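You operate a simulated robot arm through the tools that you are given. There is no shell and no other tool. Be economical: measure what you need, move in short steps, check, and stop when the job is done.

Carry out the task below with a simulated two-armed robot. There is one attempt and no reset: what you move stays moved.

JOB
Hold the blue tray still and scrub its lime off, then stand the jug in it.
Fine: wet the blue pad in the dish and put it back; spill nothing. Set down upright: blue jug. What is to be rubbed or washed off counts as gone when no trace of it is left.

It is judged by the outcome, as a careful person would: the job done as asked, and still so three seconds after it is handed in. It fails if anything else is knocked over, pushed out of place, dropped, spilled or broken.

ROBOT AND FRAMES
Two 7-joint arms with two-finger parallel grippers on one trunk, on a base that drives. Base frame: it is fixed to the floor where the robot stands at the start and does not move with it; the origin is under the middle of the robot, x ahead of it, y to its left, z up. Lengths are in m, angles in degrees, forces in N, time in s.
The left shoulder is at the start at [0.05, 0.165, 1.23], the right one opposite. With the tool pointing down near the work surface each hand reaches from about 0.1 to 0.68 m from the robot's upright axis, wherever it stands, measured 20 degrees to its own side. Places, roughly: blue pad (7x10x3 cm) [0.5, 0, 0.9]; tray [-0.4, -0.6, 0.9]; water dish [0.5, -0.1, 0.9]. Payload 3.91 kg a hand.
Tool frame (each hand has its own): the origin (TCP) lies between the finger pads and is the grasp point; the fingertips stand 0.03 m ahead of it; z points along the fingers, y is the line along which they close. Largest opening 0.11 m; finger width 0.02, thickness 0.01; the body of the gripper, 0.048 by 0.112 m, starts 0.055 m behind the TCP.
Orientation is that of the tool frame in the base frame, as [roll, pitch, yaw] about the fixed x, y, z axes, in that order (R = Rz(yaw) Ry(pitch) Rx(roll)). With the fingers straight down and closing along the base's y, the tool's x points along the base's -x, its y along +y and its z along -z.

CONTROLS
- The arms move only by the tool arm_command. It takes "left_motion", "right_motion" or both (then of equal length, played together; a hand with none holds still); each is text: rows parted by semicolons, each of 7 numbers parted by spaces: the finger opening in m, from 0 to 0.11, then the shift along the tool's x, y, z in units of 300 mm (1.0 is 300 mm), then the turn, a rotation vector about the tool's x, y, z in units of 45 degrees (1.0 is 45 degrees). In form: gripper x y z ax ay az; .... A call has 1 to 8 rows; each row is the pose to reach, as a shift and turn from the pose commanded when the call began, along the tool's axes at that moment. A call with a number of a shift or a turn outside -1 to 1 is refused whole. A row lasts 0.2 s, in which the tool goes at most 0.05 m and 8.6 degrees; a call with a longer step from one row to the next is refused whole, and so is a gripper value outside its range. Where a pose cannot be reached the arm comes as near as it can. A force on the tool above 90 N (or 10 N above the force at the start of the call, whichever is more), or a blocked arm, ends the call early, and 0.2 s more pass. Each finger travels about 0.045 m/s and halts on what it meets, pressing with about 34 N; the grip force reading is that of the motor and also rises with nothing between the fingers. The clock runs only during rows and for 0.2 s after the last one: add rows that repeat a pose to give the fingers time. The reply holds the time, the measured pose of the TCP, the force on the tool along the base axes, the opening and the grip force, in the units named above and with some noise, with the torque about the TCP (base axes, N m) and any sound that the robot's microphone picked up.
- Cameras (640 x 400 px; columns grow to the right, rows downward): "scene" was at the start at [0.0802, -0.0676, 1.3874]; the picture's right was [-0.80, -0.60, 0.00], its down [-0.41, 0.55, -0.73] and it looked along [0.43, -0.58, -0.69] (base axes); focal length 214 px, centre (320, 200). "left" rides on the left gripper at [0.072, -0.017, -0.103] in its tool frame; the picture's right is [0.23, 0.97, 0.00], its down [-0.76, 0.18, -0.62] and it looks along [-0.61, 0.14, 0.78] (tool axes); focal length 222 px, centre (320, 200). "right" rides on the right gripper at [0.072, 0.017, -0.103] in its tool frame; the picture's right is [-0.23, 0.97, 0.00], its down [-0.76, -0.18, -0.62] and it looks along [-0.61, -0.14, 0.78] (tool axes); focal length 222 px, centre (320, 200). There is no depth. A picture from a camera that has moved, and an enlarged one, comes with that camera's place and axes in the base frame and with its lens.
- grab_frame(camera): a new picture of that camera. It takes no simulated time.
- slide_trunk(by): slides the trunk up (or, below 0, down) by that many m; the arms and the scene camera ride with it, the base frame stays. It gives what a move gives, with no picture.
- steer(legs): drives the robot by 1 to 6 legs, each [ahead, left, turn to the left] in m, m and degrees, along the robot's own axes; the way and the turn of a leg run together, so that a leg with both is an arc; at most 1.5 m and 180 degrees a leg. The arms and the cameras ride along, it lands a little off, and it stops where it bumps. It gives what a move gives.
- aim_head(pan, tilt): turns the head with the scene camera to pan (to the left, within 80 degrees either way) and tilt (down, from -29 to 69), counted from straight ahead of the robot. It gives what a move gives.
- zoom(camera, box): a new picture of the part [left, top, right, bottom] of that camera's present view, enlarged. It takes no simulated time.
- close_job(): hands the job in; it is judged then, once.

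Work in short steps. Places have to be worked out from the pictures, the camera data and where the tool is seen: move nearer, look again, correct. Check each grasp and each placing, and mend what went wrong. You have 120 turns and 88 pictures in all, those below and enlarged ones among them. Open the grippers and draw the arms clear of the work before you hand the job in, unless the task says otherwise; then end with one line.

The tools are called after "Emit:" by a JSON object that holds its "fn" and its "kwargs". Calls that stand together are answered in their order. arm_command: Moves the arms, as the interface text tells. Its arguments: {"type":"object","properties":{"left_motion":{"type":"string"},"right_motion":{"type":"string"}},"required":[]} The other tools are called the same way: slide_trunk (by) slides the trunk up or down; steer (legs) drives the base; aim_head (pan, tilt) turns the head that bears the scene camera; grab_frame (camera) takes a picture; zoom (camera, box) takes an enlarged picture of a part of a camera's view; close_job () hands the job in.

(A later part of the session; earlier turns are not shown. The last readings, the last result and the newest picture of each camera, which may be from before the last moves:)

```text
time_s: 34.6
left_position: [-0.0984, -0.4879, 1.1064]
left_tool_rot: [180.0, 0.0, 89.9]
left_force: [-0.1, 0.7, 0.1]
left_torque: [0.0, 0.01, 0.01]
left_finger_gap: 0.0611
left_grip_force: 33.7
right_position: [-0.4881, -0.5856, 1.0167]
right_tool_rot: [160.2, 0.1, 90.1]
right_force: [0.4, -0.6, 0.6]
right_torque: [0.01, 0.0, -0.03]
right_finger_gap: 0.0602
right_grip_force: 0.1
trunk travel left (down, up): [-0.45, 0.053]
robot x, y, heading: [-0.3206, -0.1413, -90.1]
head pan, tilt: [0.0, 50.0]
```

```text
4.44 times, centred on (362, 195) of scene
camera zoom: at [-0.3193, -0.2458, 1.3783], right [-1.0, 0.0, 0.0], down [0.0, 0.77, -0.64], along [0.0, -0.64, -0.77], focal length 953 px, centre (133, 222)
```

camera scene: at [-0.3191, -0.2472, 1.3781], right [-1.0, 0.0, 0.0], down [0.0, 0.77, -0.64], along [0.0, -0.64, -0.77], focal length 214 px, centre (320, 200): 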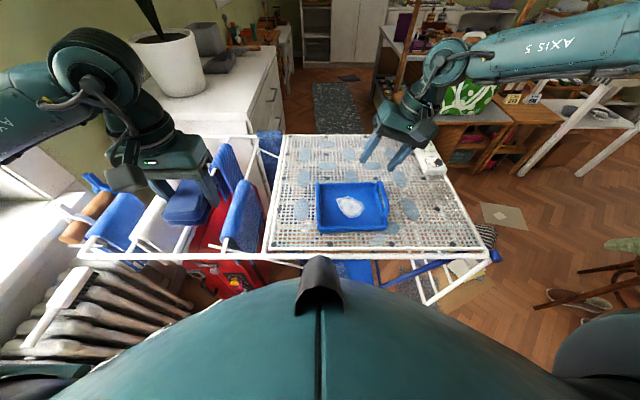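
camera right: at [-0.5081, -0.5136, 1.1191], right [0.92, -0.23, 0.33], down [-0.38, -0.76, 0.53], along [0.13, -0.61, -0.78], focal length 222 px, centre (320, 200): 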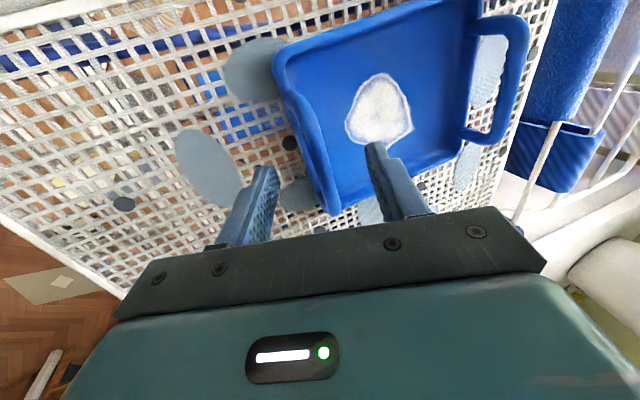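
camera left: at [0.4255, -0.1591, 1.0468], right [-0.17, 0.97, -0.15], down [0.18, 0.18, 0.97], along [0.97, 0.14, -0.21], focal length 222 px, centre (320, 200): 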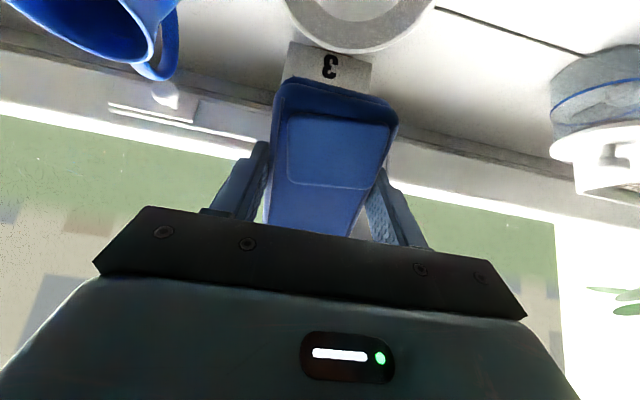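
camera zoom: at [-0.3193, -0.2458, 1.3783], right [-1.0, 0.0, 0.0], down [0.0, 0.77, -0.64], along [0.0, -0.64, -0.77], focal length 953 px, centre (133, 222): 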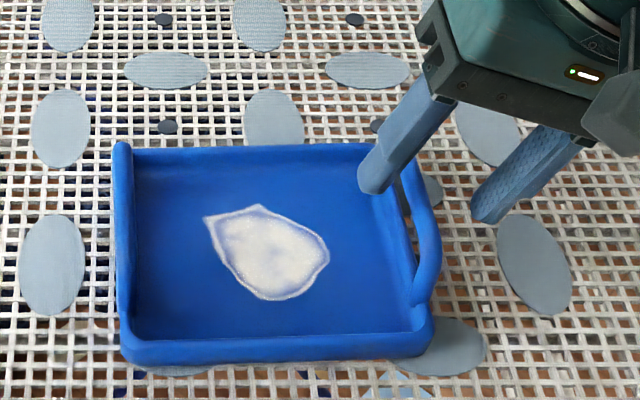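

The bar sits between the fingers; refined bar centre ≈(-0.481,-0.577,0.97). I lower onto it, still open, then close.

Emit:
{"fn": "arm_command", "kwargs": {"right_motion": "0.06 0.033 -0.024 0.03 0 0 0; 0.06 0.033 -0.024 0.08 0 0 0; 0.06 0.033 -0.024 0.133 0 0 0; 0.06 0.033 -0.024 0.133 0 0 0"}}

Emit:
{"fn": "zoom", "kwargs": {"camera": "scene", "box": [290, 150, 434, 240]}}

Emit:
{"fn": "grab_frame", "kwargs": {"camera": "right"}}

```text
time_s: 35.6
left_position: [-0.0979, -0.4889, 1.1052]
left_tool_rot: [-180.0, 0.0, 89.9]
left_force: [-0.5, -0.6, -0.6]
left_torque: [-0.02, 0.0, 0.01]
left_finger_gap: 0.061
left_grip_force: 34.0
right_position: [-0.4823, -0.5787, 0.9771]
right_tool_rot: [160.2, 0.2, 90.0]
right_force: [0.4, 0.7, 0.1]
right_torque: [0.01, 0.0, 0.0]
right_finger_gap: 0.0599
right_grip_force: 0.0
trunk travel left (down, up): [-0.45, 0.053]
robot x, y, heading: [-0.323, -0.1344, -90.2]
head pan, tilt: [0.0, 50.0]
```

```text
4.44 times, centred on (362, 195) of scene
camera zoom: at [-0.3191, -0.246, 1.3782], right [-1.0, 0.0, 0.0], down [0.0, 0.77, -0.64], along [0.0, -0.64, -0.77], focal length 953 px, centre (133, 222)
```

zoom: 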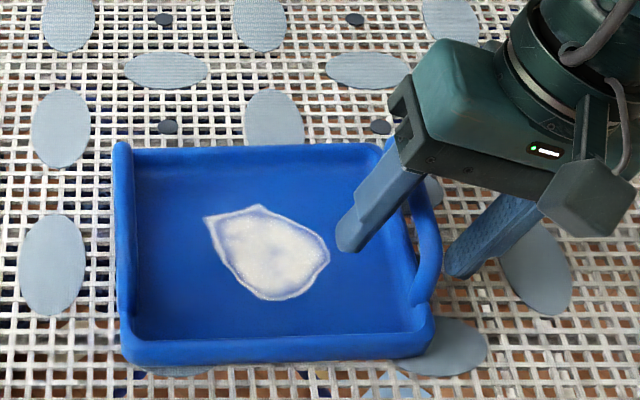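

```text
52 pictures are left
camera right: at [-0.5012, -0.5052, 1.0801], right [0.92, -0.23, 0.33], down [-0.38, -0.76, 0.53], along [0.13, -0.61, -0.78], focal length 222 px, centre (320, 200)
```

right: 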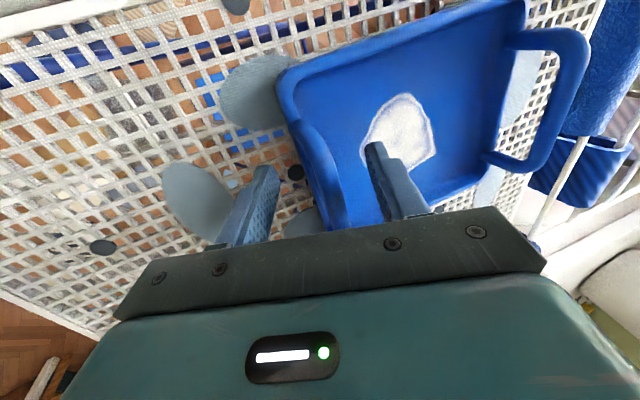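

The handle is centred between the fingers; closing the right gripper.

Emit:
{"fn": "arm_command", "kwargs": {"right_motion": "0.045 0 0 0 0 0 0; 0.03 0 0 0 0 0 0; 0.02 0 0 0 0 0 0; 0.01 0 0 0 0 0 0; 0.005 0 0 0 0 0 0; 0.005 0 0 0 0 0 0; 0.005 0 0 0 0 0 0"}}

Emit:
{"fn": "zoom", "kwargs": {"camera": "scene", "box": [290, 150, 434, 240]}}

```text
time_s: 37.2
left_position: [-0.0982, -0.4886, 1.1047]
left_tool_rot: [-180.0, 0.0, 90.0]
left_force: [-0.3, 0.5, -0.5]
left_torque: [0.01, 0.01, 0.02]
left_finger_gap: 0.0612
left_grip_force: 34.6
right_position: [-0.4828, -0.579, 0.9775]
right_tool_rot: [160.2, 0.1, 90.0]
right_force: [-0.1, -0.7, 0.1]
right_torque: [-0.08, 0.13, -0.07]
right_finger_gap: 0.0107
right_grip_force: 33.9
trunk travel left (down, up): [-0.45, 0.053]
robot x, y, heading: [-0.3207, -0.1383, -90.1]
head pan, tilt: [0.0, 50.0]
```

```text
4.44 times, centred on (362, 195) of scene
camera zoom: at [-0.3192, -0.2461, 1.3782], right [-1.0, 0.0, 0.0], down [0.0, 0.77, -0.64], along [0.0, -0.64, -0.77], focal length 953 px, centre (133, 222)
```

zoom: 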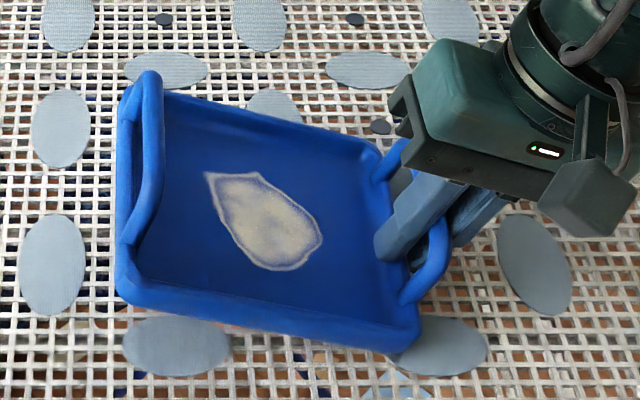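

The tilted grip tipped the tray's far end up. I level it by turning the right hand upright about the handle, then I'll regrip without the lean.

Emit:
{"fn": "arm_command", "kwargs": {"right_motion": "0.005 0 0 0 0.11 0 0; 0.005 0 0 0 0.22 0 0; 0.005 0 0 0 0.33 0 0; 0.005 0 0 0 0.44 0 0; 0.005 0 0 0 0.44 0 0"}}

Emit:
{"fn": "zoom", "kwargs": {"camera": "scene", "box": [290, 150, 434, 240]}}

```text
time_s: 38.4
left_position: [-0.0981, -0.4875, 1.1062]
left_tool_rot: [180.0, 0.0, 90.0]
left_force: [0.1, -0.7, -0.9]
left_torque: [-0.04, 0.03, -0.01]
left_finger_gap: 0.0612
left_grip_force: 34.0
right_position: [-0.4889, -0.5742, 0.9813]
right_tool_rot: [-179.9, 0.1, 90.0]
right_force: [-0.1, -0.6, -1.3]
right_torque: [0.02, 0.09, 0.04]
right_finger_gap: 0.0108
right_grip_force: 33.6
right hand out of reach, approached as far as the arm can: row 4, 5
trunk travel left (down, up): [-0.45, 0.053]
robot x, y, heading: [-0.3183, -0.1384, -90.2]
head pan, tilt: [0.0, 50.0]
```

```text
4.44 times, centred on (362, 195) of scene
camera zoom: at [-0.3191, -0.2462, 1.3781], right [-1.0, 0.0, 0.0], down [0.0, 0.77, -0.64], along [0.0, -0.64, -0.77], focal length 953 px, centre (133, 222)
```

zoom: 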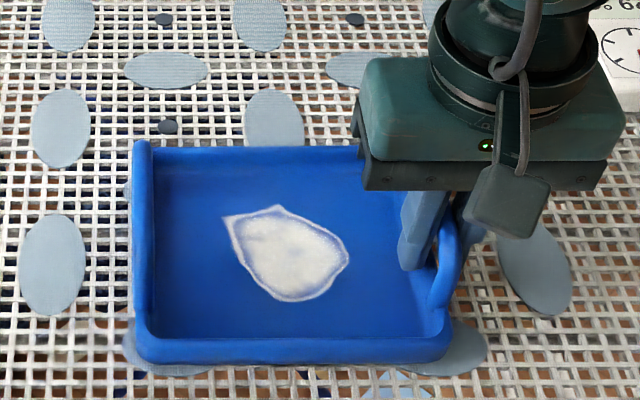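

Tray is level again, perhaps held a few mm up. I lower it gently and watch the force.

Emit:
{"fn": "arm_command", "kwargs": {"right_motion": "0.005 0 0 0.007 0 0 0; 0.005 0 0 0.014 0 0 0; 0.005 0 0 0.014 0 0 0"}}

Emit:
{"fn": "grab_frame", "kwargs": {"camera": "right"}}

```text
time_s: 39.2
left_position: [-0.0975, -0.4879, 1.1043]
left_tool_rot: [180.0, 0.0, 90.0]
left_force: [-0.1, -0.3, 0.0]
left_torque: [0.0, 0.01, -0.02]
left_finger_gap: 0.0615
left_grip_force: 34.6
right_position: [-0.4866, -0.5722, 0.9798]
right_tool_rot: [-180.0, 0.2, 90.0]
right_force: [1.0, -0.7, 2.1]
right_torque: [0.01, -0.01, -0.03]
right_finger_gap: 0.0107
right_grip_force: 34.1
trunk travel left (down, up): [-0.45, 0.053]
robot x, y, heading: [-0.3198, -0.1376, -89.9]
head pan, tilt: [0.0, 50.0]
```

```text
49 pictures are left
camera right: at [-0.4714, -0.4997, 1.0815], right [0.97, -0.23, 0.0], down [-0.18, -0.76, 0.62], along [-0.14, -0.61, -0.78], focal length 222 px, centre (320, 200)
```

right: 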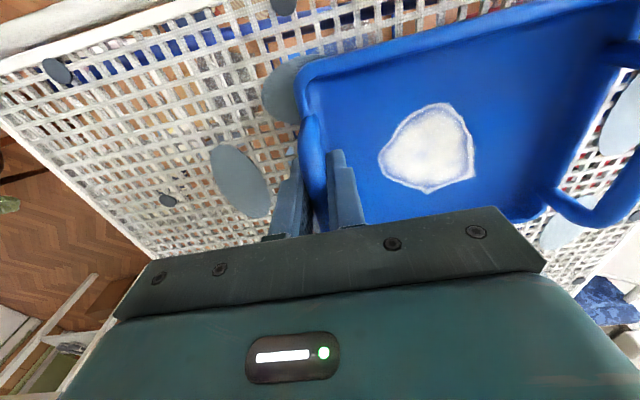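

The tray now rests on the board, held by its handle. Lime spans x −0.448…−0.372, y −0.633…−0.559. I turn the left hand 90° in two calls so its slim side faces the right hand.

Emit:
{"fn": "arm_command", "kwargs": {"left_motion": "0.05 0 0 0 0 0 0.167; 0.05 0 0 0 0 0 0.333; 0.05 0 0 0 0 0 0.5; 0.05 0 0 0 0 0 0.667; 0.05 0 0 0 0 0 0.833; 0.05 0 0 0 0 0 1; 0.05 0 0 0 0 0 1"}}

Emit:
{"fn": "arm_command", "kwargs": {"left_motion": "0.05 0 0 0 0 0 0.167; 0.05 0 0 0 0 0 0.333; 0.05 0 0 0 0 0 0.5; 0.05 0 0 0 0 0 0.667; 0.05 0 0 0 0 0 0.833; 0.05 0 0 0 0 0 1; 0.05 0 0 0 0 0 1"}}

```text
time_s: 40.8
left_position: [-0.098, -0.488, 1.106]
left_tool_rot: [-179.9, 0.1, 44.9]
left_force: [1.1, -0.6, -0.4]
left_torque: [-0.03, 0.02, 0.0]
left_finger_gap: 0.0612
left_grip_force: 34.2
right_position: [-0.4882, -0.5738, 0.9781]
right_tool_rot: [179.9, 0.2, 90.0]
right_force: [-0.3, -1.5, 5.6]
right_torque: [0.0, 0.0, -0.03]
right_finger_gap: 0.0107
right_grip_force: 34.0
trunk travel left (down, up): [-0.45, 0.053]
robot x, y, heading: [-0.3234, -0.1355, -90.1]
head pan, tilt: [0.0, 50.0]
```

```text
time_s: 42.4
left_position: [-0.1649, -0.4125, 1.1434]
left_tool_rot: [179.9, 0.1, 0.0]
left_force: [0.8, -0.7, -0.8]
left_torque: [0.04, 0.01, -0.02]
left_finger_gap: 0.0612
left_grip_force: 34.3
left hand out of reach, approached as far as the arm can: row 3, 4, 5, 6, 7
right_position: [-0.4873, -0.5721, 0.9785]
right_tool_rot: [-179.9, 0.1, 89.9]
right_force: [0.0, 1.4, 4.6]
right_torque: [-0.02, 0.05, -0.02]
right_finger_gap: 0.0109
right_grip_force: 33.9
trunk travel left (down, up): [-0.45, 0.053]
robot x, y, heading: [-0.3221, -0.1395, -90.0]
head pan, tilt: [0.0, 50.0]
```

Left hand has the wanted orientation. I move it above the tray, staying clear of the right hand.

Emit:
{"fn": "arm_command", "kwargs": {"left_motion": "0.05 -0.1 0.09 0.04 0 0 0; 0.05 -0.2 0.18 0.08 0 0 0; 0.05 -0.3 0.27 0.12 0 0 0; 0.05 -0.4 0.36 0.16 0 0 0; 0.05 -0.5 0.45 0.2 0 0 0; 0.05 -0.617 0.56 0.24 0 0 0; 0.05 -0.617 0.56 0.24 0 0 0"}}

Emit:
{"fn": "grab_frame", "kwargs": {"camera": "scene"}}

```text
time_s: 44.0
left_position: [-0.2923, -0.47, 1.115]
left_tool_rot: [-180.0, 0.0, -0.1]
left_force: [0.6, 0.3, -0.9]
left_torque: [0.0, 0.01, 0.02]
left_finger_gap: 0.061
left_grip_force: 34.4
left hand out of reach, approached as far as the arm can: row 1, 2, 3, 4, 5, 6, 7
right_position: [-0.4892, -0.5721, 0.9789]
right_tool_rot: [180.0, 0.1, 90.0]
right_force: [1.4, 0.7, 2.2]
right_torque: [-0.05, 0.03, 0.02]
right_finger_gap: 0.0107
right_grip_force: 32.9
trunk travel left (down, up): [-0.45, 0.053]
robot x, y, heading: [-0.3218, -0.1387, -90.0]
head pan, tilt: [0.0, 50.0]
```

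```text
48 pictures are left
camera scene: at [-0.3189, -0.2457, 1.3782], right [-1.0, 0.0, 0.0], down [0.0, 0.77, -0.64], along [0.0, -0.64, -0.77], focal length 214 px, centre (320, 200)
```

scene: 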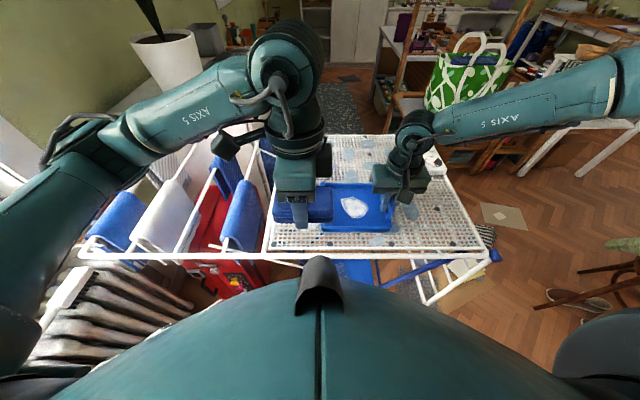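

Left hand can't get there at that yaw. Better: keep the fingers' closing axis but lean the right hand back toward me about that axis (which doesn't tip the tray). I open, lean 45° and shift 2 cm toward the handle's near end.

Emit:
{"fn": "arm_command", "kwargs": {"right_motion": "0.02 0 0 0 0 0 0; 0.035 0 0 0 0 0 0; 0.035 0.015 0 0 0 -0.18 0; 0.035 0.03 0 0 0 -0.36 0; 0.035 0.045 0 0 0 -0.54 0; 0.035 0.06 0 0 0 -0.72 0; 0.035 0.07 0 0 0 -0.9 0; 0.035 0.07 0 0 0 -0.9 0"}}

Emit:
{"fn": "zoom", "kwargs": {"camera": "scene", "box": [290, 150, 434, 240]}}

Emit:
{"fn": "grab_frame", "kwargs": {"camera": "right"}}

```text
time_s: 45.8
left_position: [-0.291, -0.4706, 1.115]
left_tool_rot: [179.9, -0.1, 0.0]
left_force: [-0.3, 0.1, -0.3]
left_torque: [-0.03, 0.0, 0.02]
left_finger_gap: 0.0611
left_grip_force: 33.9
right_position: [-0.4877, -0.5537, 0.976]
right_tool_rot: [-179.9, 40.6, 90.1]
right_force: [0.3, -0.4, 0.2]
right_torque: [-0.03, 0.0, 0.01]
right_finger_gap: 0.0351
right_grip_force: 0.0
trunk travel left (down, up): [-0.45, 0.053]
robot x, y, heading: [-0.3225, -0.135, -90.4]
head pan, tilt: [0.0, 50.0]
```

```text
4.44 times, centred on (362, 195) of scene
camera zoom: at [-0.3191, -0.2461, 1.3782], right [-1.0, 0.0, 0.0], down [0.0, 0.77, -0.64], along [0.0, -0.64, -0.77], focal length 953 px, centre (133, 222)
```

zoom: 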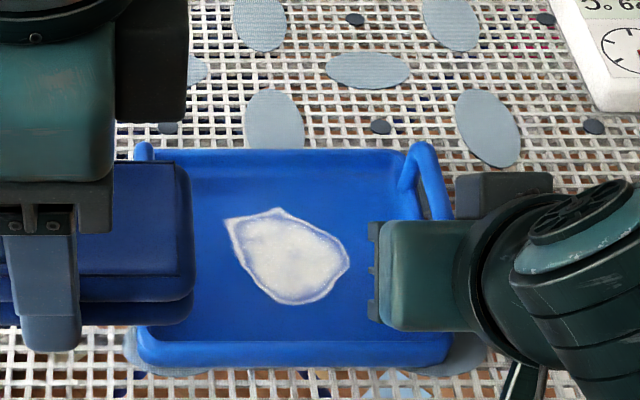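

```text
46 pictures are left
camera right: at [-0.4701, -0.4303, 1.0071], right [0.97, -0.17, 0.15], down [-0.18, -0.17, 0.97], along [-0.14, -0.97, -0.2], focal length 222 px, centre (320, 200)
```

right: 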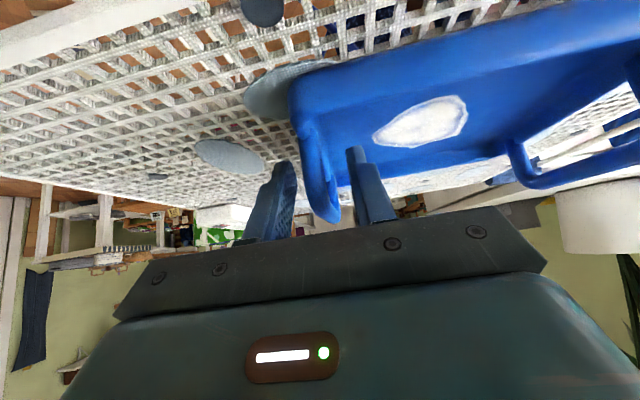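

The bar is between the fingers; closing again.

Emit:
{"fn": "arm_command", "kwargs": {"right_motion": "0.025 0 0 0 0 0 0; 0.015 0 0 0 0 0 0; 0.005 0 0 0 0 0 0; 0.005 0 0 0 0 0 0; 0.005 0 0 0 0 0 0"}}

Emit:
{"fn": "arm_command", "kwargs": {"left_motion": "0.05 0 0 0 0 0 -0.15; 0.05 0 0 0 0 0 -0.3; 0.05 0 0 0 0 0 -0.45; 0.05 0 0 0 0 0 -0.6; 0.05 0 0 0 0 0 -0.75; 0.05 0 0 0 0 0 -0.9; 0.05 0 0 0 0 0 -1; 0.05 0 0 0 0 0 -1"}}

Emit:
{"fn": "zoom", "kwargs": {"camera": "scene", "box": [270, 140, 430, 240]}}

```text
time_s: 47.0
left_position: [-0.2928, -0.4695, 1.115]
left_tool_rot: [-180.0, 0.0, 0.0]
left_force: [0.8, -0.1, -1.0]
left_torque: [0.01, 0.01, -0.01]
left_finger_gap: 0.0611
left_grip_force: 33.9
right_position: [-0.4878, -0.5525, 0.9763]
right_tool_rot: [179.9, 40.6, 90.0]
right_force: [-0.4, -0.1, 0.6]
right_torque: [-0.06, -0.02, 0.0]
right_finger_gap: 0.0113
right_grip_force: 33.9
trunk travel left (down, up): [-0.45, 0.053]
robot x, y, heading: [-0.3216, -0.1392, -90.1]
head pan, tilt: [0.0, 50.0]
```

```text
time_s: 48.8
left_position: [-0.2961, -0.4711, 1.1138]
left_tool_rot: [179.9, 0.0, 45.0]
left_force: [0.6, 0.1, -0.2]
left_torque: [0.0, 0.01, 0.01]
left_finger_gap: 0.0612
left_grip_force: 33.7
right_position: [-0.4872, -0.5537, 0.9764]
right_tool_rot: [-179.9, 40.6, 90.0]
right_force: [0.2, -0.9, 0.2]
right_torque: [-0.02, -0.01, -0.02]
right_finger_gap: 0.0112
right_grip_force: 34.2
trunk travel left (down, up): [-0.45, 0.053]
robot x, y, heading: [-0.3203, -0.1359, -90.1]
head pan, tilt: [0.0, 50.0]
```

```text
4.00 times, centred on (350, 190) of scene
camera zoom: at [-0.3192, -0.2461, 1.3782], right [-1.0, 0.0, 0.0], down [0.0, 0.77, -0.64], along [0.0, -0.64, -0.77], focal length 858 px, centre (200, 240)
```

zoom: 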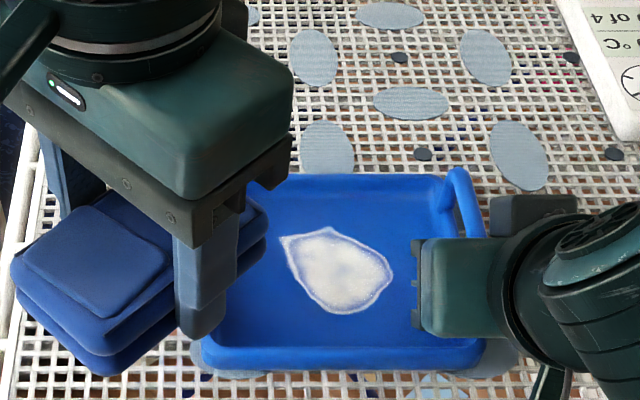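

The tray is firmly held and level. I bring the left hand over the lime at yaw ~60°, still 5+ cm above.

Emit:
{"fn": "arm_command", "kwargs": {"left_motion": "0.05 -0.11 0.01 0.02 0 0 -0.07; 0.05 -0.22 0.02 0.04 0 0 -0.14; 0.05 -0.33 0.03 0.06 0 0 -0.21; 0.05 -0.44 0.04 0.08 0 0 -0.28; 0.05 -0.54 0.05 0.1 0 0 -0.33; 0.05 -0.54 0.05 0.15 0 0 -0.33; 0.05 -0.54 0.05 0.15 0 0 -0.33"}}

Emit:
{"fn": "zoom", "kwargs": {"camera": "scene", "box": [270, 140, 430, 240]}}

Emit:
{"fn": "grab_frame", "kwargs": {"camera": "right"}}

```text
time_s: 50.4
left_position: [-0.3996, -0.5982, 1.0681]
left_tool_rot: [179.9, 0.1, 59.8]
left_force: [-0.2, -0.5, -1.2]
left_torque: [0.02, 0.0, 0.0]
left_finger_gap: 0.0612
left_grip_force: 34.0
right_position: [-0.4864, -0.5532, 0.9761]
right_tool_rot: [180.0, 40.6, 89.9]
right_force: [0.4, 0.8, -0.4]
right_torque: [0.05, 0.0, -0.02]
right_finger_gap: 0.0115
right_grip_force: 33.6
trunk travel left (down, up): [-0.45, 0.053]
robot x, y, heading: [-0.3197, -0.1361, -90.1]
head pan, tilt: [0.0, 50.0]
```

```text
4.00 times, centred on (350, 190) of scene
camera zoom: at [-0.3192, -0.2461, 1.3782], right [-1.0, 0.0, 0.0], down [0.0, 0.77, -0.64], along [0.0, -0.64, -0.77], focal length 858 px, centre (200, 240)
```

zoom: 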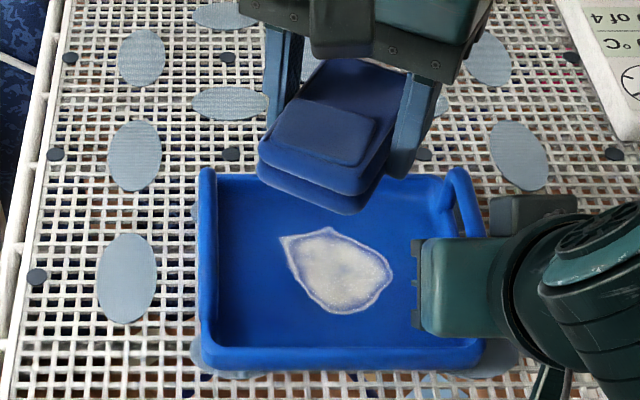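

```text
43 pictures are left
camera right: at [-0.4702, -0.4306, 1.0071], right [0.97, -0.17, 0.15], down [-0.18, -0.17, 0.97], along [-0.14, -0.97, -0.2], focal length 222 px, centre (320, 200)
```

right: 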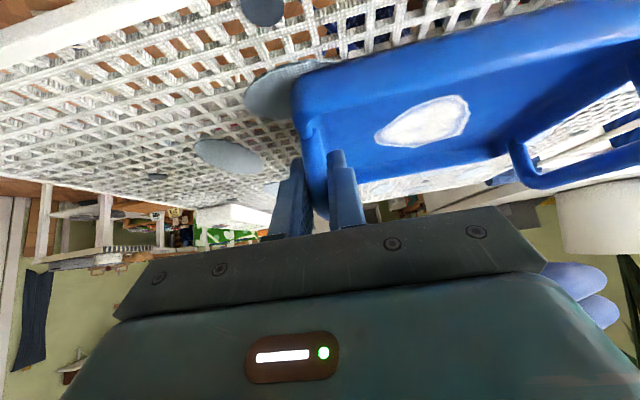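

Clearances check out. I lower the pad over the lime to just above the tray floor.

Emit:
{"fn": "arm_command", "kwargs": {"left_motion": "0.05 -0.014 0.008 0.1 0 0 0; 0.05 -0.014 0.008 0.2 0 0 0; 0.05 -0.014 0.008 0.26 0 0 0; 0.05 -0.014 0.008 0.26 0 0 0"}}

Emit:
{"fn": "zoom", "kwargs": {"camera": "scene", "box": [270, 140, 430, 240]}}

```text
time_s: 51.4
left_position: [-0.3995, -0.6007, 0.991]
left_tool_rot: [-180.0, -0.1, 59.7]
left_force: [1.3, 0.5, -0.6]
left_torque: [-0.02, -0.01, 0.03]
left_finger_gap: 0.0611
left_grip_force: 33.7
right_position: [-0.4871, -0.5532, 0.9765]
right_tool_rot: [-180.0, 40.5, 90.0]
right_force: [0.0, -0.1, 0.1]
right_torque: [0.02, -0.02, -0.02]
right_finger_gap: 0.0112
right_grip_force: 34.6
trunk travel left (down, up): [-0.45, 0.053]
robot x, y, heading: [-0.3179, -0.1366, -90.0]
head pan, tilt: [0.0, 50.0]
```

```text
4.00 times, centred on (350, 190) of scene
camera zoom: at [-0.3192, -0.246, 1.3782], right [-1.0, 0.0, 0.0], down [0.0, 0.77, -0.64], along [0.0, -0.64, -0.77], focal length 858 px, centre (200, 240)
```

zoom: 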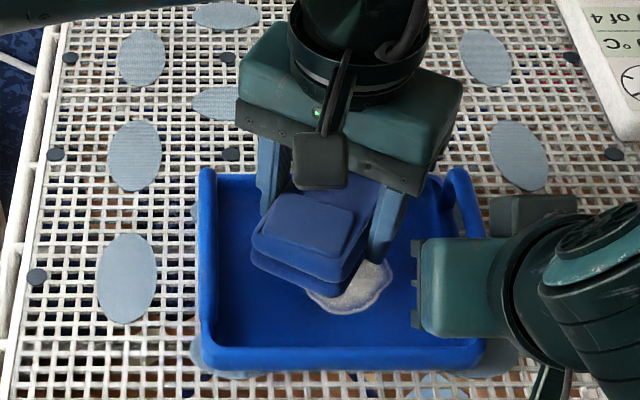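

Hands are well separated. I lower further in small steps until light contact.

Emit:
{"fn": "arm_command", "kwargs": {"left_motion": "0.05 -0.005 0.003 0.017 0 0 0; 0.05 -0.005 0.003 0.033 0 0 0; 0.05 -0.005 0.003 0.047 0 0 0; 0.05 -0.005 0.003 0.06 0 0 0; 0.05 -0.005 0.003 0.06 0 0 0"}}

```text
time_s: 52.6
left_position: [-0.4009, -0.6014, 0.9739]
left_tool_rot: [180.0, 0.2, 59.7]
left_force: [-0.6, 4.8, 22.9]
left_torque: [-1.28, -0.05, -0.02]
left_finger_gap: 0.0614
left_grip_force: 33.9
right_position: [-0.4871, -0.5529, 0.9765]
right_tool_rot: [-179.9, 40.5, 90.1]
right_force: [3.1, -5.8, -8.2]
right_torque: [0.75, -0.02, -0.07]
right_finger_gap: 0.0114
right_grip_force: 34.2
trunk travel left (down, up): [-0.45, 0.053]
robot x, y, heading: [-0.3198, -0.1356, -90.2]
head pan, tilt: [0.0, 50.0]
```

Contact is at the pad's far corner (touching the tray's back wall fillet), so I raise the pad and shift it 9 mm toward me; meanwhile I re-grip with the right hand leaning 10° more for clearance.

Emit:
{"fn": "arm_command", "kwargs": {"left_motion": "0.05 0 0 -0.03 0 0 0; 0.05 0.026 -0.015 -0.03 0 0 0; 0.05 0.026 -0.015 -0.03 0 0 0; 0.05 0.026 -0.015 -0.03 0 0 0; 0.05 0.026 -0.015 -0.03 0 0 0; 0.05 0.026 -0.015 -0.03 0 0 0; 0.05 0.026 -0.015 -0.03 0 0 0; 0.05 0.026 -0.015 -0.03 0 0 0", "right_motion": "0.025 0 0 0 0 0 0; 0.03 0 0 0 0 0 0; 0.03 0 0 0 0 -0.1 0; 0.03 0 0 0 0 -0.2 0; 0.02 0 0 0 0 -0.2 0; 0.005 0 0 0 0 -0.2 0; 0.005 0 0 0 0 -0.2 0; 0.005 0 0 0 0 -0.2 0"}}

Emit:
{"fn": "zoom", "kwargs": {"camera": "scene", "box": [270, 140, 430, 240]}}

```text
time_s: 54.4
left_position: [-0.3995, -0.5939, 0.9815]
left_tool_rot: [180.0, 0.0, 59.8]
left_force: [-0.3, -0.2, -0.4]
left_torque: [0.0, 0.0, -0.01]
left_finger_gap: 0.0614
left_grip_force: 34.1
right_position: [-0.4977, -0.553, 0.9878]
right_tool_rot: [-180.0, 49.4, 90.1]
right_force: [-0.5, 0.4, 0.2]
right_torque: [0.02, 0.03, -0.01]
right_finger_gap: 0.0117
right_grip_force: 34.5
right hand out of reach, approached as far as the arm can: row 3, 4, 5, 6, 7, 8
trunk travel left (down, up): [-0.45, 0.053]
robot x, y, heading: [-0.3216, -0.1392, -90.1]
head pan, tilt: [0.0, 50.0]
```

```text
4.00 times, centred on (350, 190) of scene
camera zoom: at [-0.3192, -0.2461, 1.3782], right [-1.0, 0.0, 0.0], down [0.0, 0.77, -0.64], along [0.0, -0.64, -0.77], focal length 858 px, centre (200, 240)
```

zoom: 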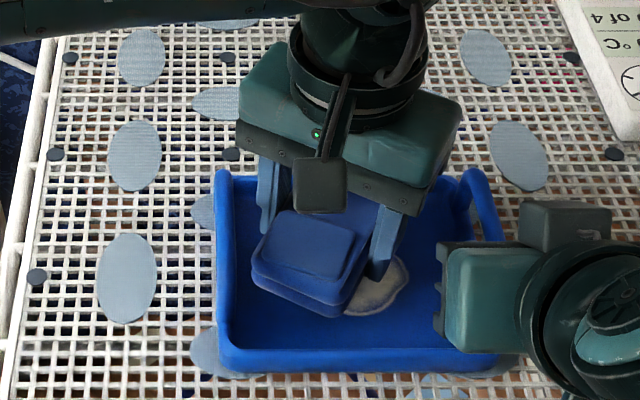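

The tray moved about 11 mm in −x with the regrip; lime is now near (-0.422,-0.591). I shift the pad accordingly and lower to contact.

Emit:
{"fn": "arm_command", "kwargs": {"left_motion": "0.05 -0.016 -0.038 0 0 0 0; 0.05 -0.016 -0.038 0.015 0 0 0; 0.05 -0.016 -0.038 0.03 0 0 0; 0.05 -0.016 -0.038 0.04 0 0 0; 0.05 -0.016 -0.038 0.04 0 0 0"}}

```text
time_s: 55.6
left_position: [-0.4127, -0.5929, 0.9701]
left_tool_rot: [180.0, 0.2, 59.9]
left_force: [0.5, 0.6, 22.5]
left_torque: [1.06, -0.3, 0.01]
left_finger_gap: 0.0614
left_grip_force: 34.4
right_position: [-0.4982, -0.5538, 0.9881]
right_tool_rot: [-179.9, 49.6, 90.1]
right_force: [-0.2, -3.4, -9.0]
right_torque: [-0.63, 0.02, -0.07]
right_finger_gap: 0.0115
right_grip_force: 34.2
trunk travel left (down, up): [-0.45, 0.053]
robot x, y, heading: [-0.3222, -0.1384, -90.1]
head pan, tilt: [0.0, 50.0]
```

Contact now at the pad's near end, so the pad barely fits diagonally between front and back walls. I raise it, turn it 18° to be squarer with the tray, centre in y, and lower again.

Emit:
{"fn": "arm_command", "kwargs": {"left_motion": "0.05 0 0 -0.03 0 0 0; 0.05 -0.009 0.012 -0.03 0 0 -0.15; 0.05 -0.009 0.012 -0.03 0 0 -0.3; 0.05 -0.009 0.012 -0.03 0 0 -0.4; 0.05 -0.009 0.012 -0.01 0 0 -0.4; 0.05 -0.009 0.012 0.005 0 0 -0.4; 0.05 -0.009 0.012 0.005 0 0 -0.4"}}

Emit:
{"fn": "zoom", "kwargs": {"camera": "scene", "box": [270, 140, 430, 240]}}

```text
time_s: 57.2
left_position: [-0.4109, -0.5959, 0.9705]
left_tool_rot: [-179.8, 0.0, 77.9]
left_force: [1.4, 1.2, 19.6]
left_torque: [0.95, -0.16, -0.05]
left_finger_gap: 0.0609
left_grip_force: 33.7
right_position: [-0.4974, -0.554, 0.9875]
right_tool_rot: [-180.0, 49.5, 90.1]
right_force: [0.3, -2.9, -8.1]
right_torque: [-0.37, -0.02, -0.14]
right_finger_gap: 0.0116
right_grip_force: 34.0
trunk travel left (down, up): [-0.45, 0.053]
robot x, y, heading: [-0.3179, -0.136, -90.3]
head pan, tilt: [0.0, 50.0]
```

```text
4.00 times, centred on (350, 190) of scene
camera zoom: at [-0.3189, -0.2455, 1.3785], right [-1.0, 0.0, 0.0], down [0.0, 0.77, -0.64], along [0.0, -0.64, -0.77], focal length 858 px, centre (200, 240)
```

zoom: 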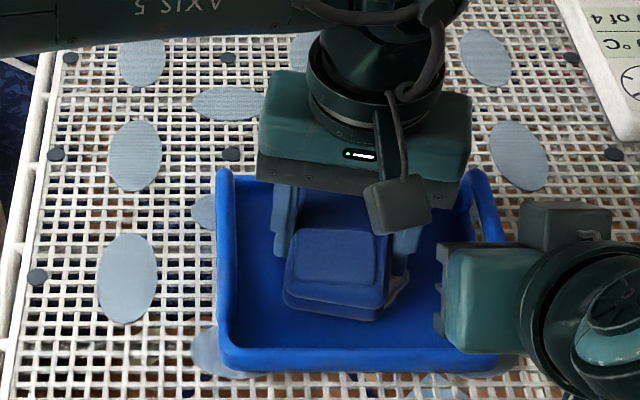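

Pad sits on the floor in the lime area at about 20 N. I scrub with side-to-side strokes and small fore-aft shifts.

Emit:
{"fn": "arm_command", "kwargs": {"left_motion": "0.05 0 0.045 0 0 0 0; 0.05 0 -0.04 0 0 0 0; 0.05 0.015 0.045 0 0 0 0; 0.05 0.015 -0.04 0 0 0 0; 0.05 0.03 0.045 0 0 0 0; 0.05 0.03 -0.04 0 0 0 0; 0.05 0.01 0.02 0 0 0 0; 0.05 0 0 0 0 0 0"}}

Emit:
{"fn": "zoom", "kwargs": {"camera": "scene", "box": [270, 140, 430, 240]}}

```text
time_s: 59.0
left_position: [-0.4113, -0.5955, 0.9671]
left_tool_rot: [179.9, 0.0, 77.8]
left_force: [4.5, 3.6, 12.2]
left_torque: [0.64, -0.21, -0.21]
left_finger_gap: 0.061
left_grip_force: 33.8
right_position: [-0.4971, -0.5547, 0.9882]
right_tool_rot: [-179.9, 49.6, 90.0]
right_force: [-3.9, -1.6, -2.7]
right_torque: [0.28, -0.08, -0.01]
right_finger_gap: 0.0113
right_grip_force: 34.0
trunk travel left (down, up): [-0.45, 0.053]
robot x, y, heading: [-0.3158, -0.1403, -89.8]
head pan, tilt: [0.0, 50.0]
```

```text
4.00 times, centred on (350, 190) of scene
camera zoom: at [-0.319, -0.2454, 1.3783], right [-1.0, 0.0, 0.0], down [0.0, 0.77, -0.64], along [0.0, -0.64, -0.77], focal length 858 px, centre (200, 240)
```

zoom: 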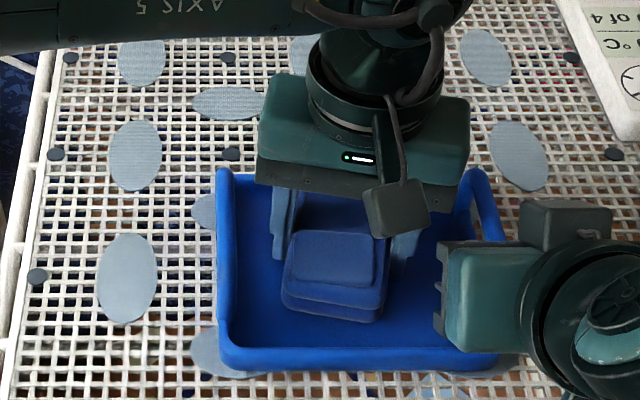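

The visible lime edge is gone. I lift the pad and move it aside to inspect the floor.

Emit:
{"fn": "arm_command", "kwargs": {"left_motion": "0.05 0 0 -0.12 0 0 0; 0.05 0 0 -0.25 0 0 0; 0.05 0 0.1 -0.3 0 0 0; 0.05 0 0.25 -0.3 0 0 0; 0.05 0 0.38 -0.3 0 0 0; 0.05 0 0.38 -0.3 0 0 0"}}

Emit:
{"fn": "zoom", "kwargs": {"camera": "scene", "box": [300, 155, 420, 230]}}

```text
time_s: 60.4
left_position: [-0.2995, -0.6212, 1.0566]
left_tool_rot: [179.9, 0.0, 77.8]
left_force: [0.9, 0.0, -0.6]
left_torque: [0.0, 0.04, -0.01]
left_finger_gap: 0.0612
left_grip_force: 34.3
right_position: [-0.4974, -0.5544, 0.9869]
right_tool_rot: [179.9, 49.6, 90.1]
right_force: [-0.2, -0.7, 2.4]
right_torque: [0.03, 0.04, 0.06]
right_finger_gap: 0.0115
right_grip_force: 34.4
trunk travel left (down, up): [-0.45, 0.053]
robot x, y, heading: [-0.3199, -0.1408, -90.0]
head pan, tilt: [0.0, 50.0]
```

```text
5.33 times, centred on (360, 192) of scene
camera zoom: at [-0.3192, -0.2459, 1.3783], right [-1.0, 0.0, 0.0], down [0.0, 0.77, -0.64], along [0.0, -0.64, -0.77], focal length 1144 px, centre (107, 240)
```

zoom: 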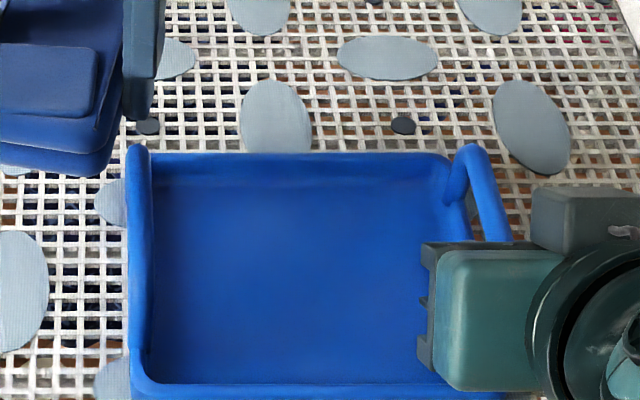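

Looks clean from here; I confirm with the right-hand camera at a different angle.

Emit:
{"fn": "zoom", "kwargs": {"camera": "right", "box": [280, 0, 640, 220]}}

```text
1.78 times, centred on (460, 110) of right
camera zoom: at [-0.4807, -0.4281, 0.9987], right [0.97, -0.15, 0.17], down [-0.18, -0.02, 0.98], along [-0.14, -0.99, -0.05], focal length 395 px, centre (71, 360)
```

zoom: 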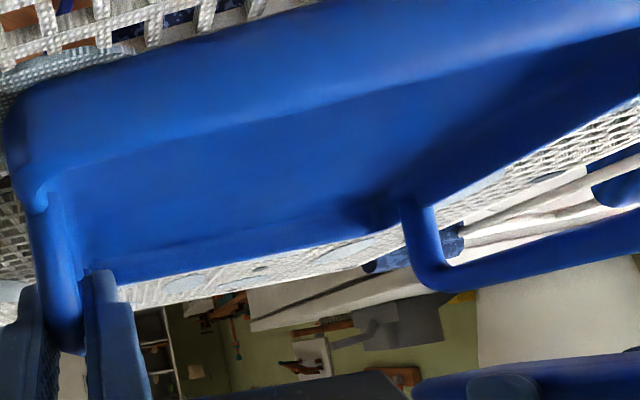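

The lime is gone. I release the handle and draw the right hand back and up along its own axis.

Emit:
{"fn": "arm_command", "kwargs": {"right_motion": "0.025 0 0 0 0 0 0; 0.045 0 0 0 0 0 0; 0.05 0 0 0 0 0 0; 0.05 0 0 -0.08 0 0 0; 0.05 0 0 -0.2 0 0 0; 0.05 -0.05 0 -0.33 0 0 0; 0.05 -0.1 0 -0.45 0 0 0; 0.05 -0.1 0 -0.45 0 0 0"}}

Emit:
{"fn": "zoom", "kwargs": {"camera": "scene", "box": [300, 155, 420, 230]}}

```text
time_s: 62.2
left_position: [-0.3006, -0.6225, 1.057]
left_tool_rot: [180.0, 0.0, 78.0]
left_force: [0.2, 0.2, -0.4]
left_torque: [-0.01, 0.02, -0.03]
left_finger_gap: 0.0613
left_grip_force: 34.1
right_position: [-0.4715, -0.5464, 1.0914]
right_tool_rot: [-179.9, 49.5, 90.1]
right_force: [-0.2, 0.2, 0.7]
right_torque: [0.0, 0.01, -0.01]
right_finger_gap: 0.0501
right_grip_force: 0.0
right hand out of reach, approached as far as the arm can: row 5, 6, 7, 8
trunk travel left (down, up): [-0.45, 0.053]
robot x, y, heading: [-0.3249, -0.1386, -90.3]
head pan, tilt: [0.0, 50.0]
```

```text
5.33 times, centred on (360, 192) of scene
camera zoom: at [-0.3193, -0.2464, 1.3782], right [-1.0, 0.0, 0.0], down [0.0, 0.77, -0.64], along [0.0, -0.64, -0.77], focal length 1144 px, centre (107, 240)
```

zoom: 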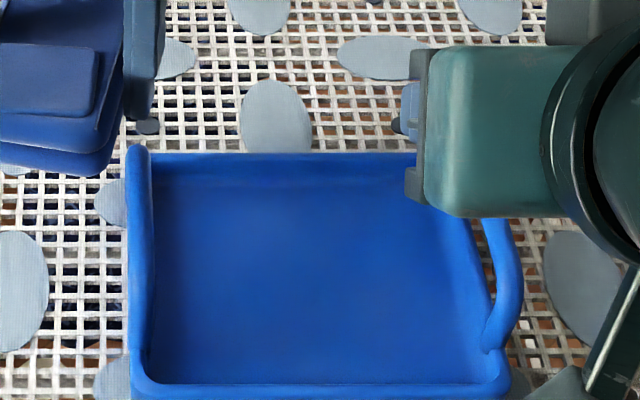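

Tray is clean, level and undisturbed. I retract both hands toward the body before driving back to the sill.

Emit:
{"fn": "arm_command", "kwargs": {"left_motion": "0.05 0.05 0.02 -0.08 0 0 -0.04; 0.05 0.15 0.05 -0.16 0 0 -0.08; 0.05 0.26 0.08 -0.2 0 0 -0.12; 0.05 0.37 0.11 -0.233 0 0 -0.16; 0.05 0.48 0.14 -0.233 0 0 -0.2; 0.05 0.59 0.17 -0.233 0 0 -0.24; 0.05 0.69 0.195 -0.233 0 0 -0.27; 0.05 0.69 0.195 -0.233 0 0 -0.27", "right_motion": "0.05 0 -0.03 -0.07 0 0.13 0; 0.05 -0.01 -0.06 -0.14 0 0.26 0; 0.05 -0.015 -0.09 -0.21 0 0.39 0; 0.05 -0.02 -0.12 -0.28 0 0.52 0; 0.05 -0.025 -0.15 -0.35 0 0.65 0; 0.05 -0.03 -0.18 -0.42 0 0.78 0; 0.05 -0.037 -0.2 -0.47 0 0.9 0; 0.05 -0.037 -0.2 -0.47 0 0.9 0"}}

Emit:
{"fn": "grab_frame", "kwargs": {"camera": "scene"}}

```text
time_s: 64.0
left_position: [-0.1986, -0.4293, 1.1284]
left_tool_rot: [-180.0, 0.0, 90.0]
left_force: [-0.5, -0.1, -0.7]
left_torque: [0.0, -0.02, 0.01]
left_finger_gap: 0.0612
left_grip_force: 34.3
right_position: [-0.5337, -0.4454, 1.1876]
right_tool_rot: [179.9, 9.0, 90.0]
right_force: [-0.2, -0.6, 0.8]
right_torque: [0.02, 0.02, 0.02]
right_finger_gap: 0.0503
right_grip_force: 0.0
right hand out of reach, approached as far as the arm can: row 1, 2
trunk travel left (down, up): [-0.45, 0.053]
robot x, y, heading: [-0.3158, -0.1401, -90.1]
head pan, tilt: [0.0, 50.0]
```

```text
35 pictures are left
camera scene: at [-0.3193, -0.2463, 1.3782], right [-1.0, 0.0, 0.0], down [0.0, 0.77, -0.64], along [0.0, -0.64, -0.77], focal length 214 px, centre (320, 200)
```

scene: 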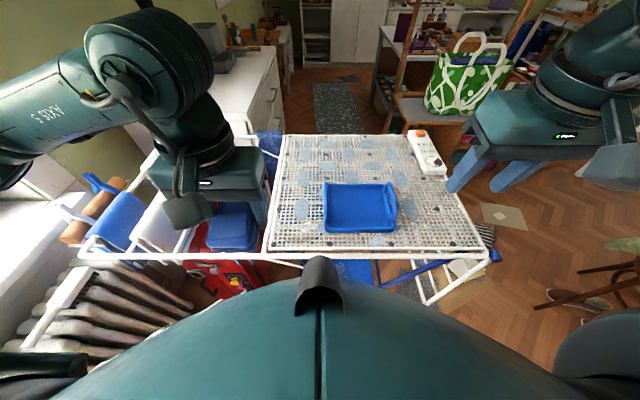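

All clear. I back off from the airer, turn left to heading 0 and drive ahead to the original spot.

Emit:
{"fn": "steer", "kwargs": {"legs": [[-0.14, 0, 0], [0, 0, 90]]}}

Emit:
{"fn": "aim_head", "kwargs": {"pan": -10, "tilt": 45}}

Emit:
{"fn": "grab_frame", "kwargs": {"camera": "scene"}}

```text
time_s: 69.3
left_position: [-0.0357, 0.1388, 1.1279]
left_tool_rot: [179.9, 0.0, -177.6]
left_force: [0.2, 0.2, -0.3]
left_torque: [0.0, 0.02, 0.0]
left_finger_gap: 0.0612
left_grip_force: 34.2
right_position: [-0.0057, -0.1947, 1.1878]
right_tool_rot: [180.0, 9.0, -177.6]
right_force: [0.4, 0.8, 0.0]
right_torque: [-0.01, 0.01, 0.01]
right_finger_gap: 0.0503
right_grip_force: 0.0
trunk travel left (down, up): [-0.45, 0.053]
robot x, y, heading: [-0.3213, 0.005, 2.6]
head pan, tilt: [0.0, 50.0]
```

```text
time_s: 70.0
left_position: [-0.0364, 0.1381, 1.1285]
left_tool_rot: [179.9, 0.0, -177.7]
left_force: [0.6, 0.4, -0.3]
left_torque: [-0.04, 0.01, 0.02]
left_finger_gap: 0.0611
left_grip_force: 34.3
right_position: [-0.0063, -0.1951, 1.1883]
right_tool_rot: [-180.0, 9.2, -177.5]
right_force: [0.1, 0.5, 0.2]
right_torque: [-0.04, -0.01, 0.0]
right_finger_gap: 0.0503
right_grip_force: 0.0
trunk travel left (down, up): [-0.45, 0.053]
robot x, y, heading: [-0.3199, 0.0035, 2.4]
head pan, tilt: [-10.0, 45.0]
```

```text
34 pictures are left
camera scene: at [-0.2089, -0.0074, 1.3851], right [-0.13, -0.99, 0.0], down [-0.7, 0.09, -0.71], along [0.7, -0.09, -0.71], focal length 214 px, centre (320, 200)
```

scene: 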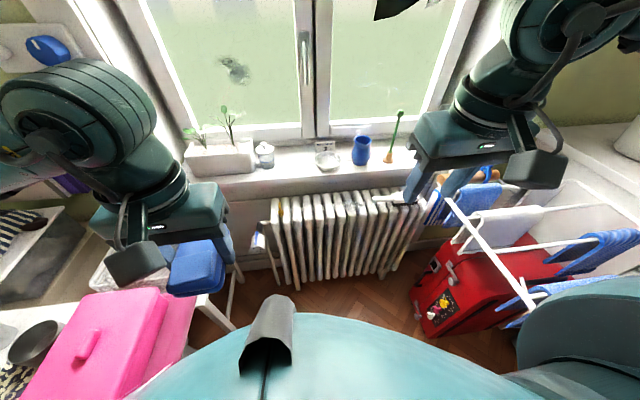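

Path ahead is clear; I drive 0.32 m ahead, correcting the heading.

Emit:
{"fn": "steer", "kwargs": {"legs": [[0.32, -0.012, -2.4]]}}

Emit:
{"fn": "aim_head", "kwargs": {"pan": -25, "tilt": 55}}

Emit:
{"fn": "grab_frame", "kwargs": {"camera": "scene"}}

```text
time_s: 72.1
left_position: [0.2844, 0.1197, 1.1278]
left_tool_rot: [180.0, 0.0, 179.9]
left_force: [0.9, 0.1, -0.7]
left_torque: [0.01, 0.0, 0.03]
left_finger_gap: 0.0612
left_grip_force: 34.0
right_position: [0.2989, -0.2148, 1.1894]
right_tool_rot: [180.0, 9.0, 179.9]
right_force: [0.2, 0.3, 0.3]
right_torque: [-0.02, 0.02, -0.04]
right_finger_gap: 0.0499
right_grip_force: 0.2
trunk travel left (down, up): [-0.45, 0.053]
robot x, y, heading: [-0.0048, -0.0016, -0.5]
head pan, tilt: [-10.0, 45.0]
```

```text
time_s: 72.9
left_position: [0.2831, 0.1208, 1.1277]
left_tool_rot: [180.0, 0.0, 179.8]
left_force: [0.0, 0.0, -0.6]
left_torque: [0.03, 0.01, 0.0]
left_finger_gap: 0.0611
left_grip_force: 34.1
right_position: [0.2986, -0.2156, 1.1874]
right_tool_rot: [-179.9, 9.1, 179.9]
right_force: [0.7, 0.6, 0.9]
right_torque: [0.01, 0.0, -0.01]
right_finger_gap: 0.0503
right_grip_force: 0.0
trunk travel left (down, up): [-0.45, 0.053]
robot x, y, heading: [-0.0085, -0.0009, -0.0]
head pan, tilt: [-25.0, 55.0]
```

```text
33 pictures are left
camera scene: at [0.0893, -0.0343, 1.3718], right [-0.42, -0.91, 0.0], down [-0.74, 0.35, -0.57], along [0.52, -0.24, -0.82], focal length 214 px, centre (320, 200)
```

scene: 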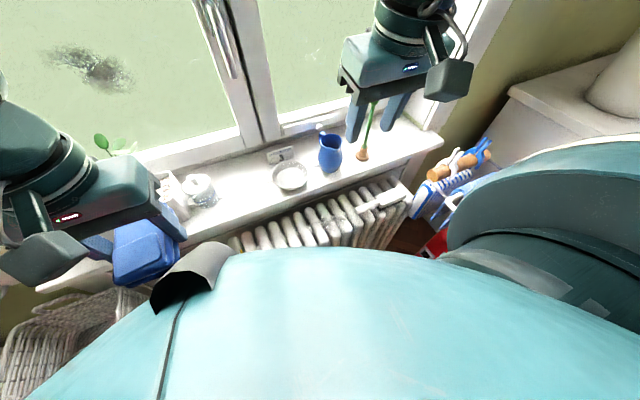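

I carry the pad back over its old place at (0.541,-0.001), staying high until the end.

Emit:
{"fn": "arm_command", "kwargs": {"left_motion": "0.05 -0.1 -0.1 0 0 0 0; 0.05 -0.2 -0.2 0 0 0 0; 0.05 -0.3 -0.3 0.03 0 0 0; 0.05 -0.42 -0.38 0.06 0 0 0; 0.05 -0.56 -0.407 0.1 0 0 0; 0.05 -0.7 -0.407 0.15 0 0 0; 0.05 -0.86 -0.407 0.2 0 0 0; 0.05 -0.86 -0.407 0.2 0 0 0"}}

Emit:
{"fn": "grab_frame", "kwargs": {"camera": "left"}}

```text
refused: row 7 steps farther than a row can; nothing moved
```

```text
32 pictures are left
camera left: at [0.211, 0.1021, 1.2313], right [-0.23, 0.97, 0.0], down [0.76, 0.18, 0.62], along [0.61, 0.14, -0.78], focal length 222 px, centre (320, 200)
```

left: 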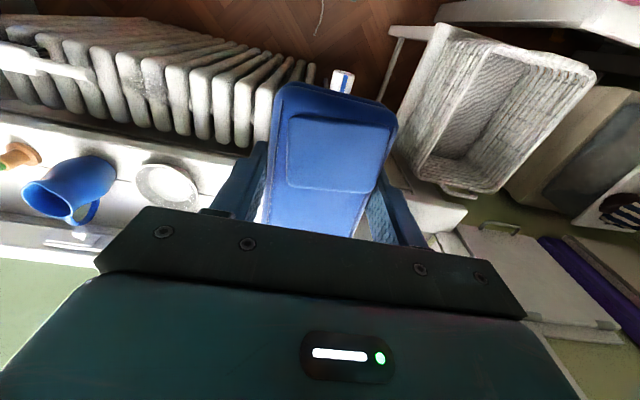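

A row was slightly too long; I resend with shorter steps.

Emit:
{"fn": "arm_command", "kwargs": {"left_motion": "0.05 -0.11 -0.1 0 0 0 0; 0.05 -0.22 -0.2 0 0 0 0; 0.05 -0.33 -0.3 0.03 0 0 0; 0.05 -0.45 -0.38 0.06 0 0 0; 0.05 -0.58 -0.407 0.1 0 0 0; 0.05 -0.72 -0.407 0.15 0 0 0; 0.05 -0.86 -0.407 0.2 0 0 0; 0.05 -0.86 -0.407 0.2 0 0 0"}}

Emit:
{"fn": "grab_frame", "kwargs": {"camera": "left"}}

```text
time_s: 74.7
left_position: [0.5429, -0.0017, 1.0684]
left_tool_rot: [-180.0, 0.2, 179.9]
left_force: [0.0, 0.6, -0.6]
left_torque: [0.0, 0.03, -0.01]
left_finger_gap: 0.0612
left_grip_force: 33.7
right_position: [0.298, -0.2148, 1.1877]
right_tool_rot: [-180.0, 9.1, 180.0]
right_force: [1.3, -0.6, -0.7]
right_torque: [-0.03, -0.01, 0.01]
right_finger_gap: 0.0501
right_grip_force: 0.0
trunk travel left (down, up): [-0.45, 0.053]
robot x, y, heading: [-0.0087, -0.0043, -0.2]
head pan, tilt: [-25.0, 55.0]
```

```text
31 pictures are left
camera left: at [0.4697, -0.0199, 1.171], right [-0.22, 0.97, 0.0], down [0.76, 0.18, 0.62], along [0.61, 0.14, -0.78], focal length 222 px, centre (320, 200)
```

left: 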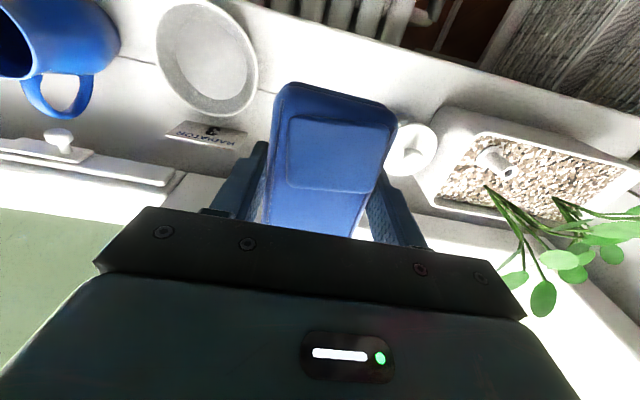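

Right above its spot. I lower it to just above the sill, then gently to contact.

Emit:
{"fn": "arm_command", "kwargs": {"left_motion": "0.05 0.006 0.002 0.16 0 0 0; 0.05 0.006 0.002 0.32 0 0 0; 0.05 0.006 0.002 0.48 0 0 0; 0.05 0.006 0.002 0.59 0 0 0; 0.05 0.006 0.002 0.64 0 0 0; 0.05 0.006 0.002 0.65 0 0 0; 0.05 0.006 0.002 0.655 0 0 0; 0.05 0.006 0.002 0.655 0 0 0"}}

```text
time_s: 76.5
left_position: [0.5385, -0.0027, 0.8724]
left_tool_rot: [180.0, 0.1, 179.9]
left_force: [-0.4, -0.1, -0.4]
left_torque: [-0.02, 0.0, -0.01]
left_finger_gap: 0.0612
left_grip_force: 33.8
right_position: [0.2984, -0.2154, 1.1883]
right_tool_rot: [-179.9, 9.1, 180.0]
right_force: [-0.1, 0.1, 0.0]
right_torque: [-0.02, -0.03, 0.0]
right_finger_gap: 0.0499
right_grip_force: 0.1
trunk travel left (down, up): [-0.45, 0.053]
robot x, y, heading: [-0.0075, -0.0012, -0.1]
head pan, tilt: [-25.0, 55.0]
```

No contact yet; I lower 2–3 mm, then open slowly and rise straight up.

Emit:
{"fn": "arm_command", "kwargs": {"left_motion": "0.05 0 0 0.005 0 0 0; 0.05 0 0 0.009 0 0 0; 0.06 0 0 0.009 0 0 0; 0.075 0 0 0.009 0 0 0; 0.09 0 0 0.009 0 0 0; 0.095 0 0 0.009 0 0 0; 0.095 0 0 0.009 0 0 0"}}

Emit:
{"fn": "arm_command", "kwargs": {"left_motion": "0.095 0 0 -0.1 0 0 0; 0.095 0 0 -0.22 0 0 0; 0.095 0 0 -0.36 0 0 0; 0.095 0 0 -0.5 0 0 0; 0.095 0 0 -0.5 0 0 0"}}

Emit:
{"fn": "grab_frame", "kwargs": {"camera": "left"}}

```text
time_s: 78.1
left_position: [0.5385, -0.0014, 0.8692]
left_tool_rot: [-180.0, 0.1, 179.9]
left_force: [-4.5, 4.9, 10.9]
left_torque: [-0.37, 0.21, -0.25]
left_finger_gap: 0.0928
left_grip_force: 0.1
right_position: [0.2968, -0.2138, 1.1877]
right_tool_rot: [-180.0, 9.1, -180.0]
right_force: [0.3, -0.3, 0.2]
right_torque: [-0.02, -0.01, 0.01]
right_finger_gap: 0.0502
right_grip_force: 0.0
trunk travel left (down, up): [-0.45, 0.053]
robot x, y, heading: [-0.0048, -0.0039, -0.0]
head pan, tilt: [-25.0, 55.0]
```

```text
time_s: 79.3
left_position: [0.5415, -0.0003, 1.0215]
left_tool_rot: [-180.0, 0.0, 179.9]
left_force: [-0.1, -0.4, -0.5]
left_torque: [0.0, -0.05, -0.03]
left_finger_gap: 0.0949
left_grip_force: 0.1
right_position: [0.2984, -0.2153, 1.1879]
right_tool_rot: [180.0, 9.0, 179.9]
right_force: [-0.7, -0.5, -0.8]
right_torque: [0.01, 0.02, 0.01]
right_finger_gap: 0.0499
right_grip_force: 0.1
trunk travel left (down, up): [-0.45, 0.053]
robot x, y, heading: [-0.0058, -0.0005, -0.4]
head pan, tilt: [-25.0, 55.0]
```

```text
30 pictures are left
camera left: at [0.4679, -0.018, 1.1242], right [-0.23, 0.97, 0.0], down [0.76, 0.18, 0.62], along [0.61, 0.14, -0.78], focal length 222 px, centre (320, 200)
```

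left: 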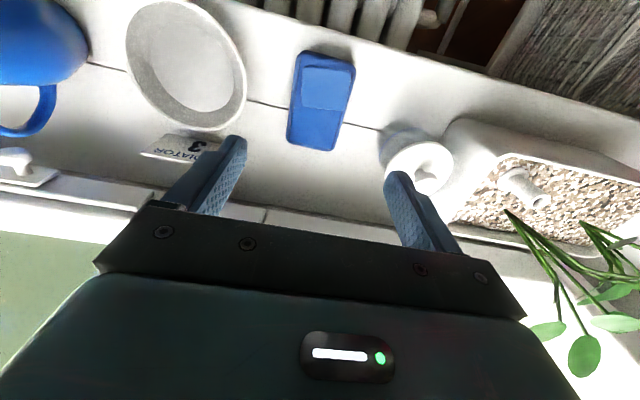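

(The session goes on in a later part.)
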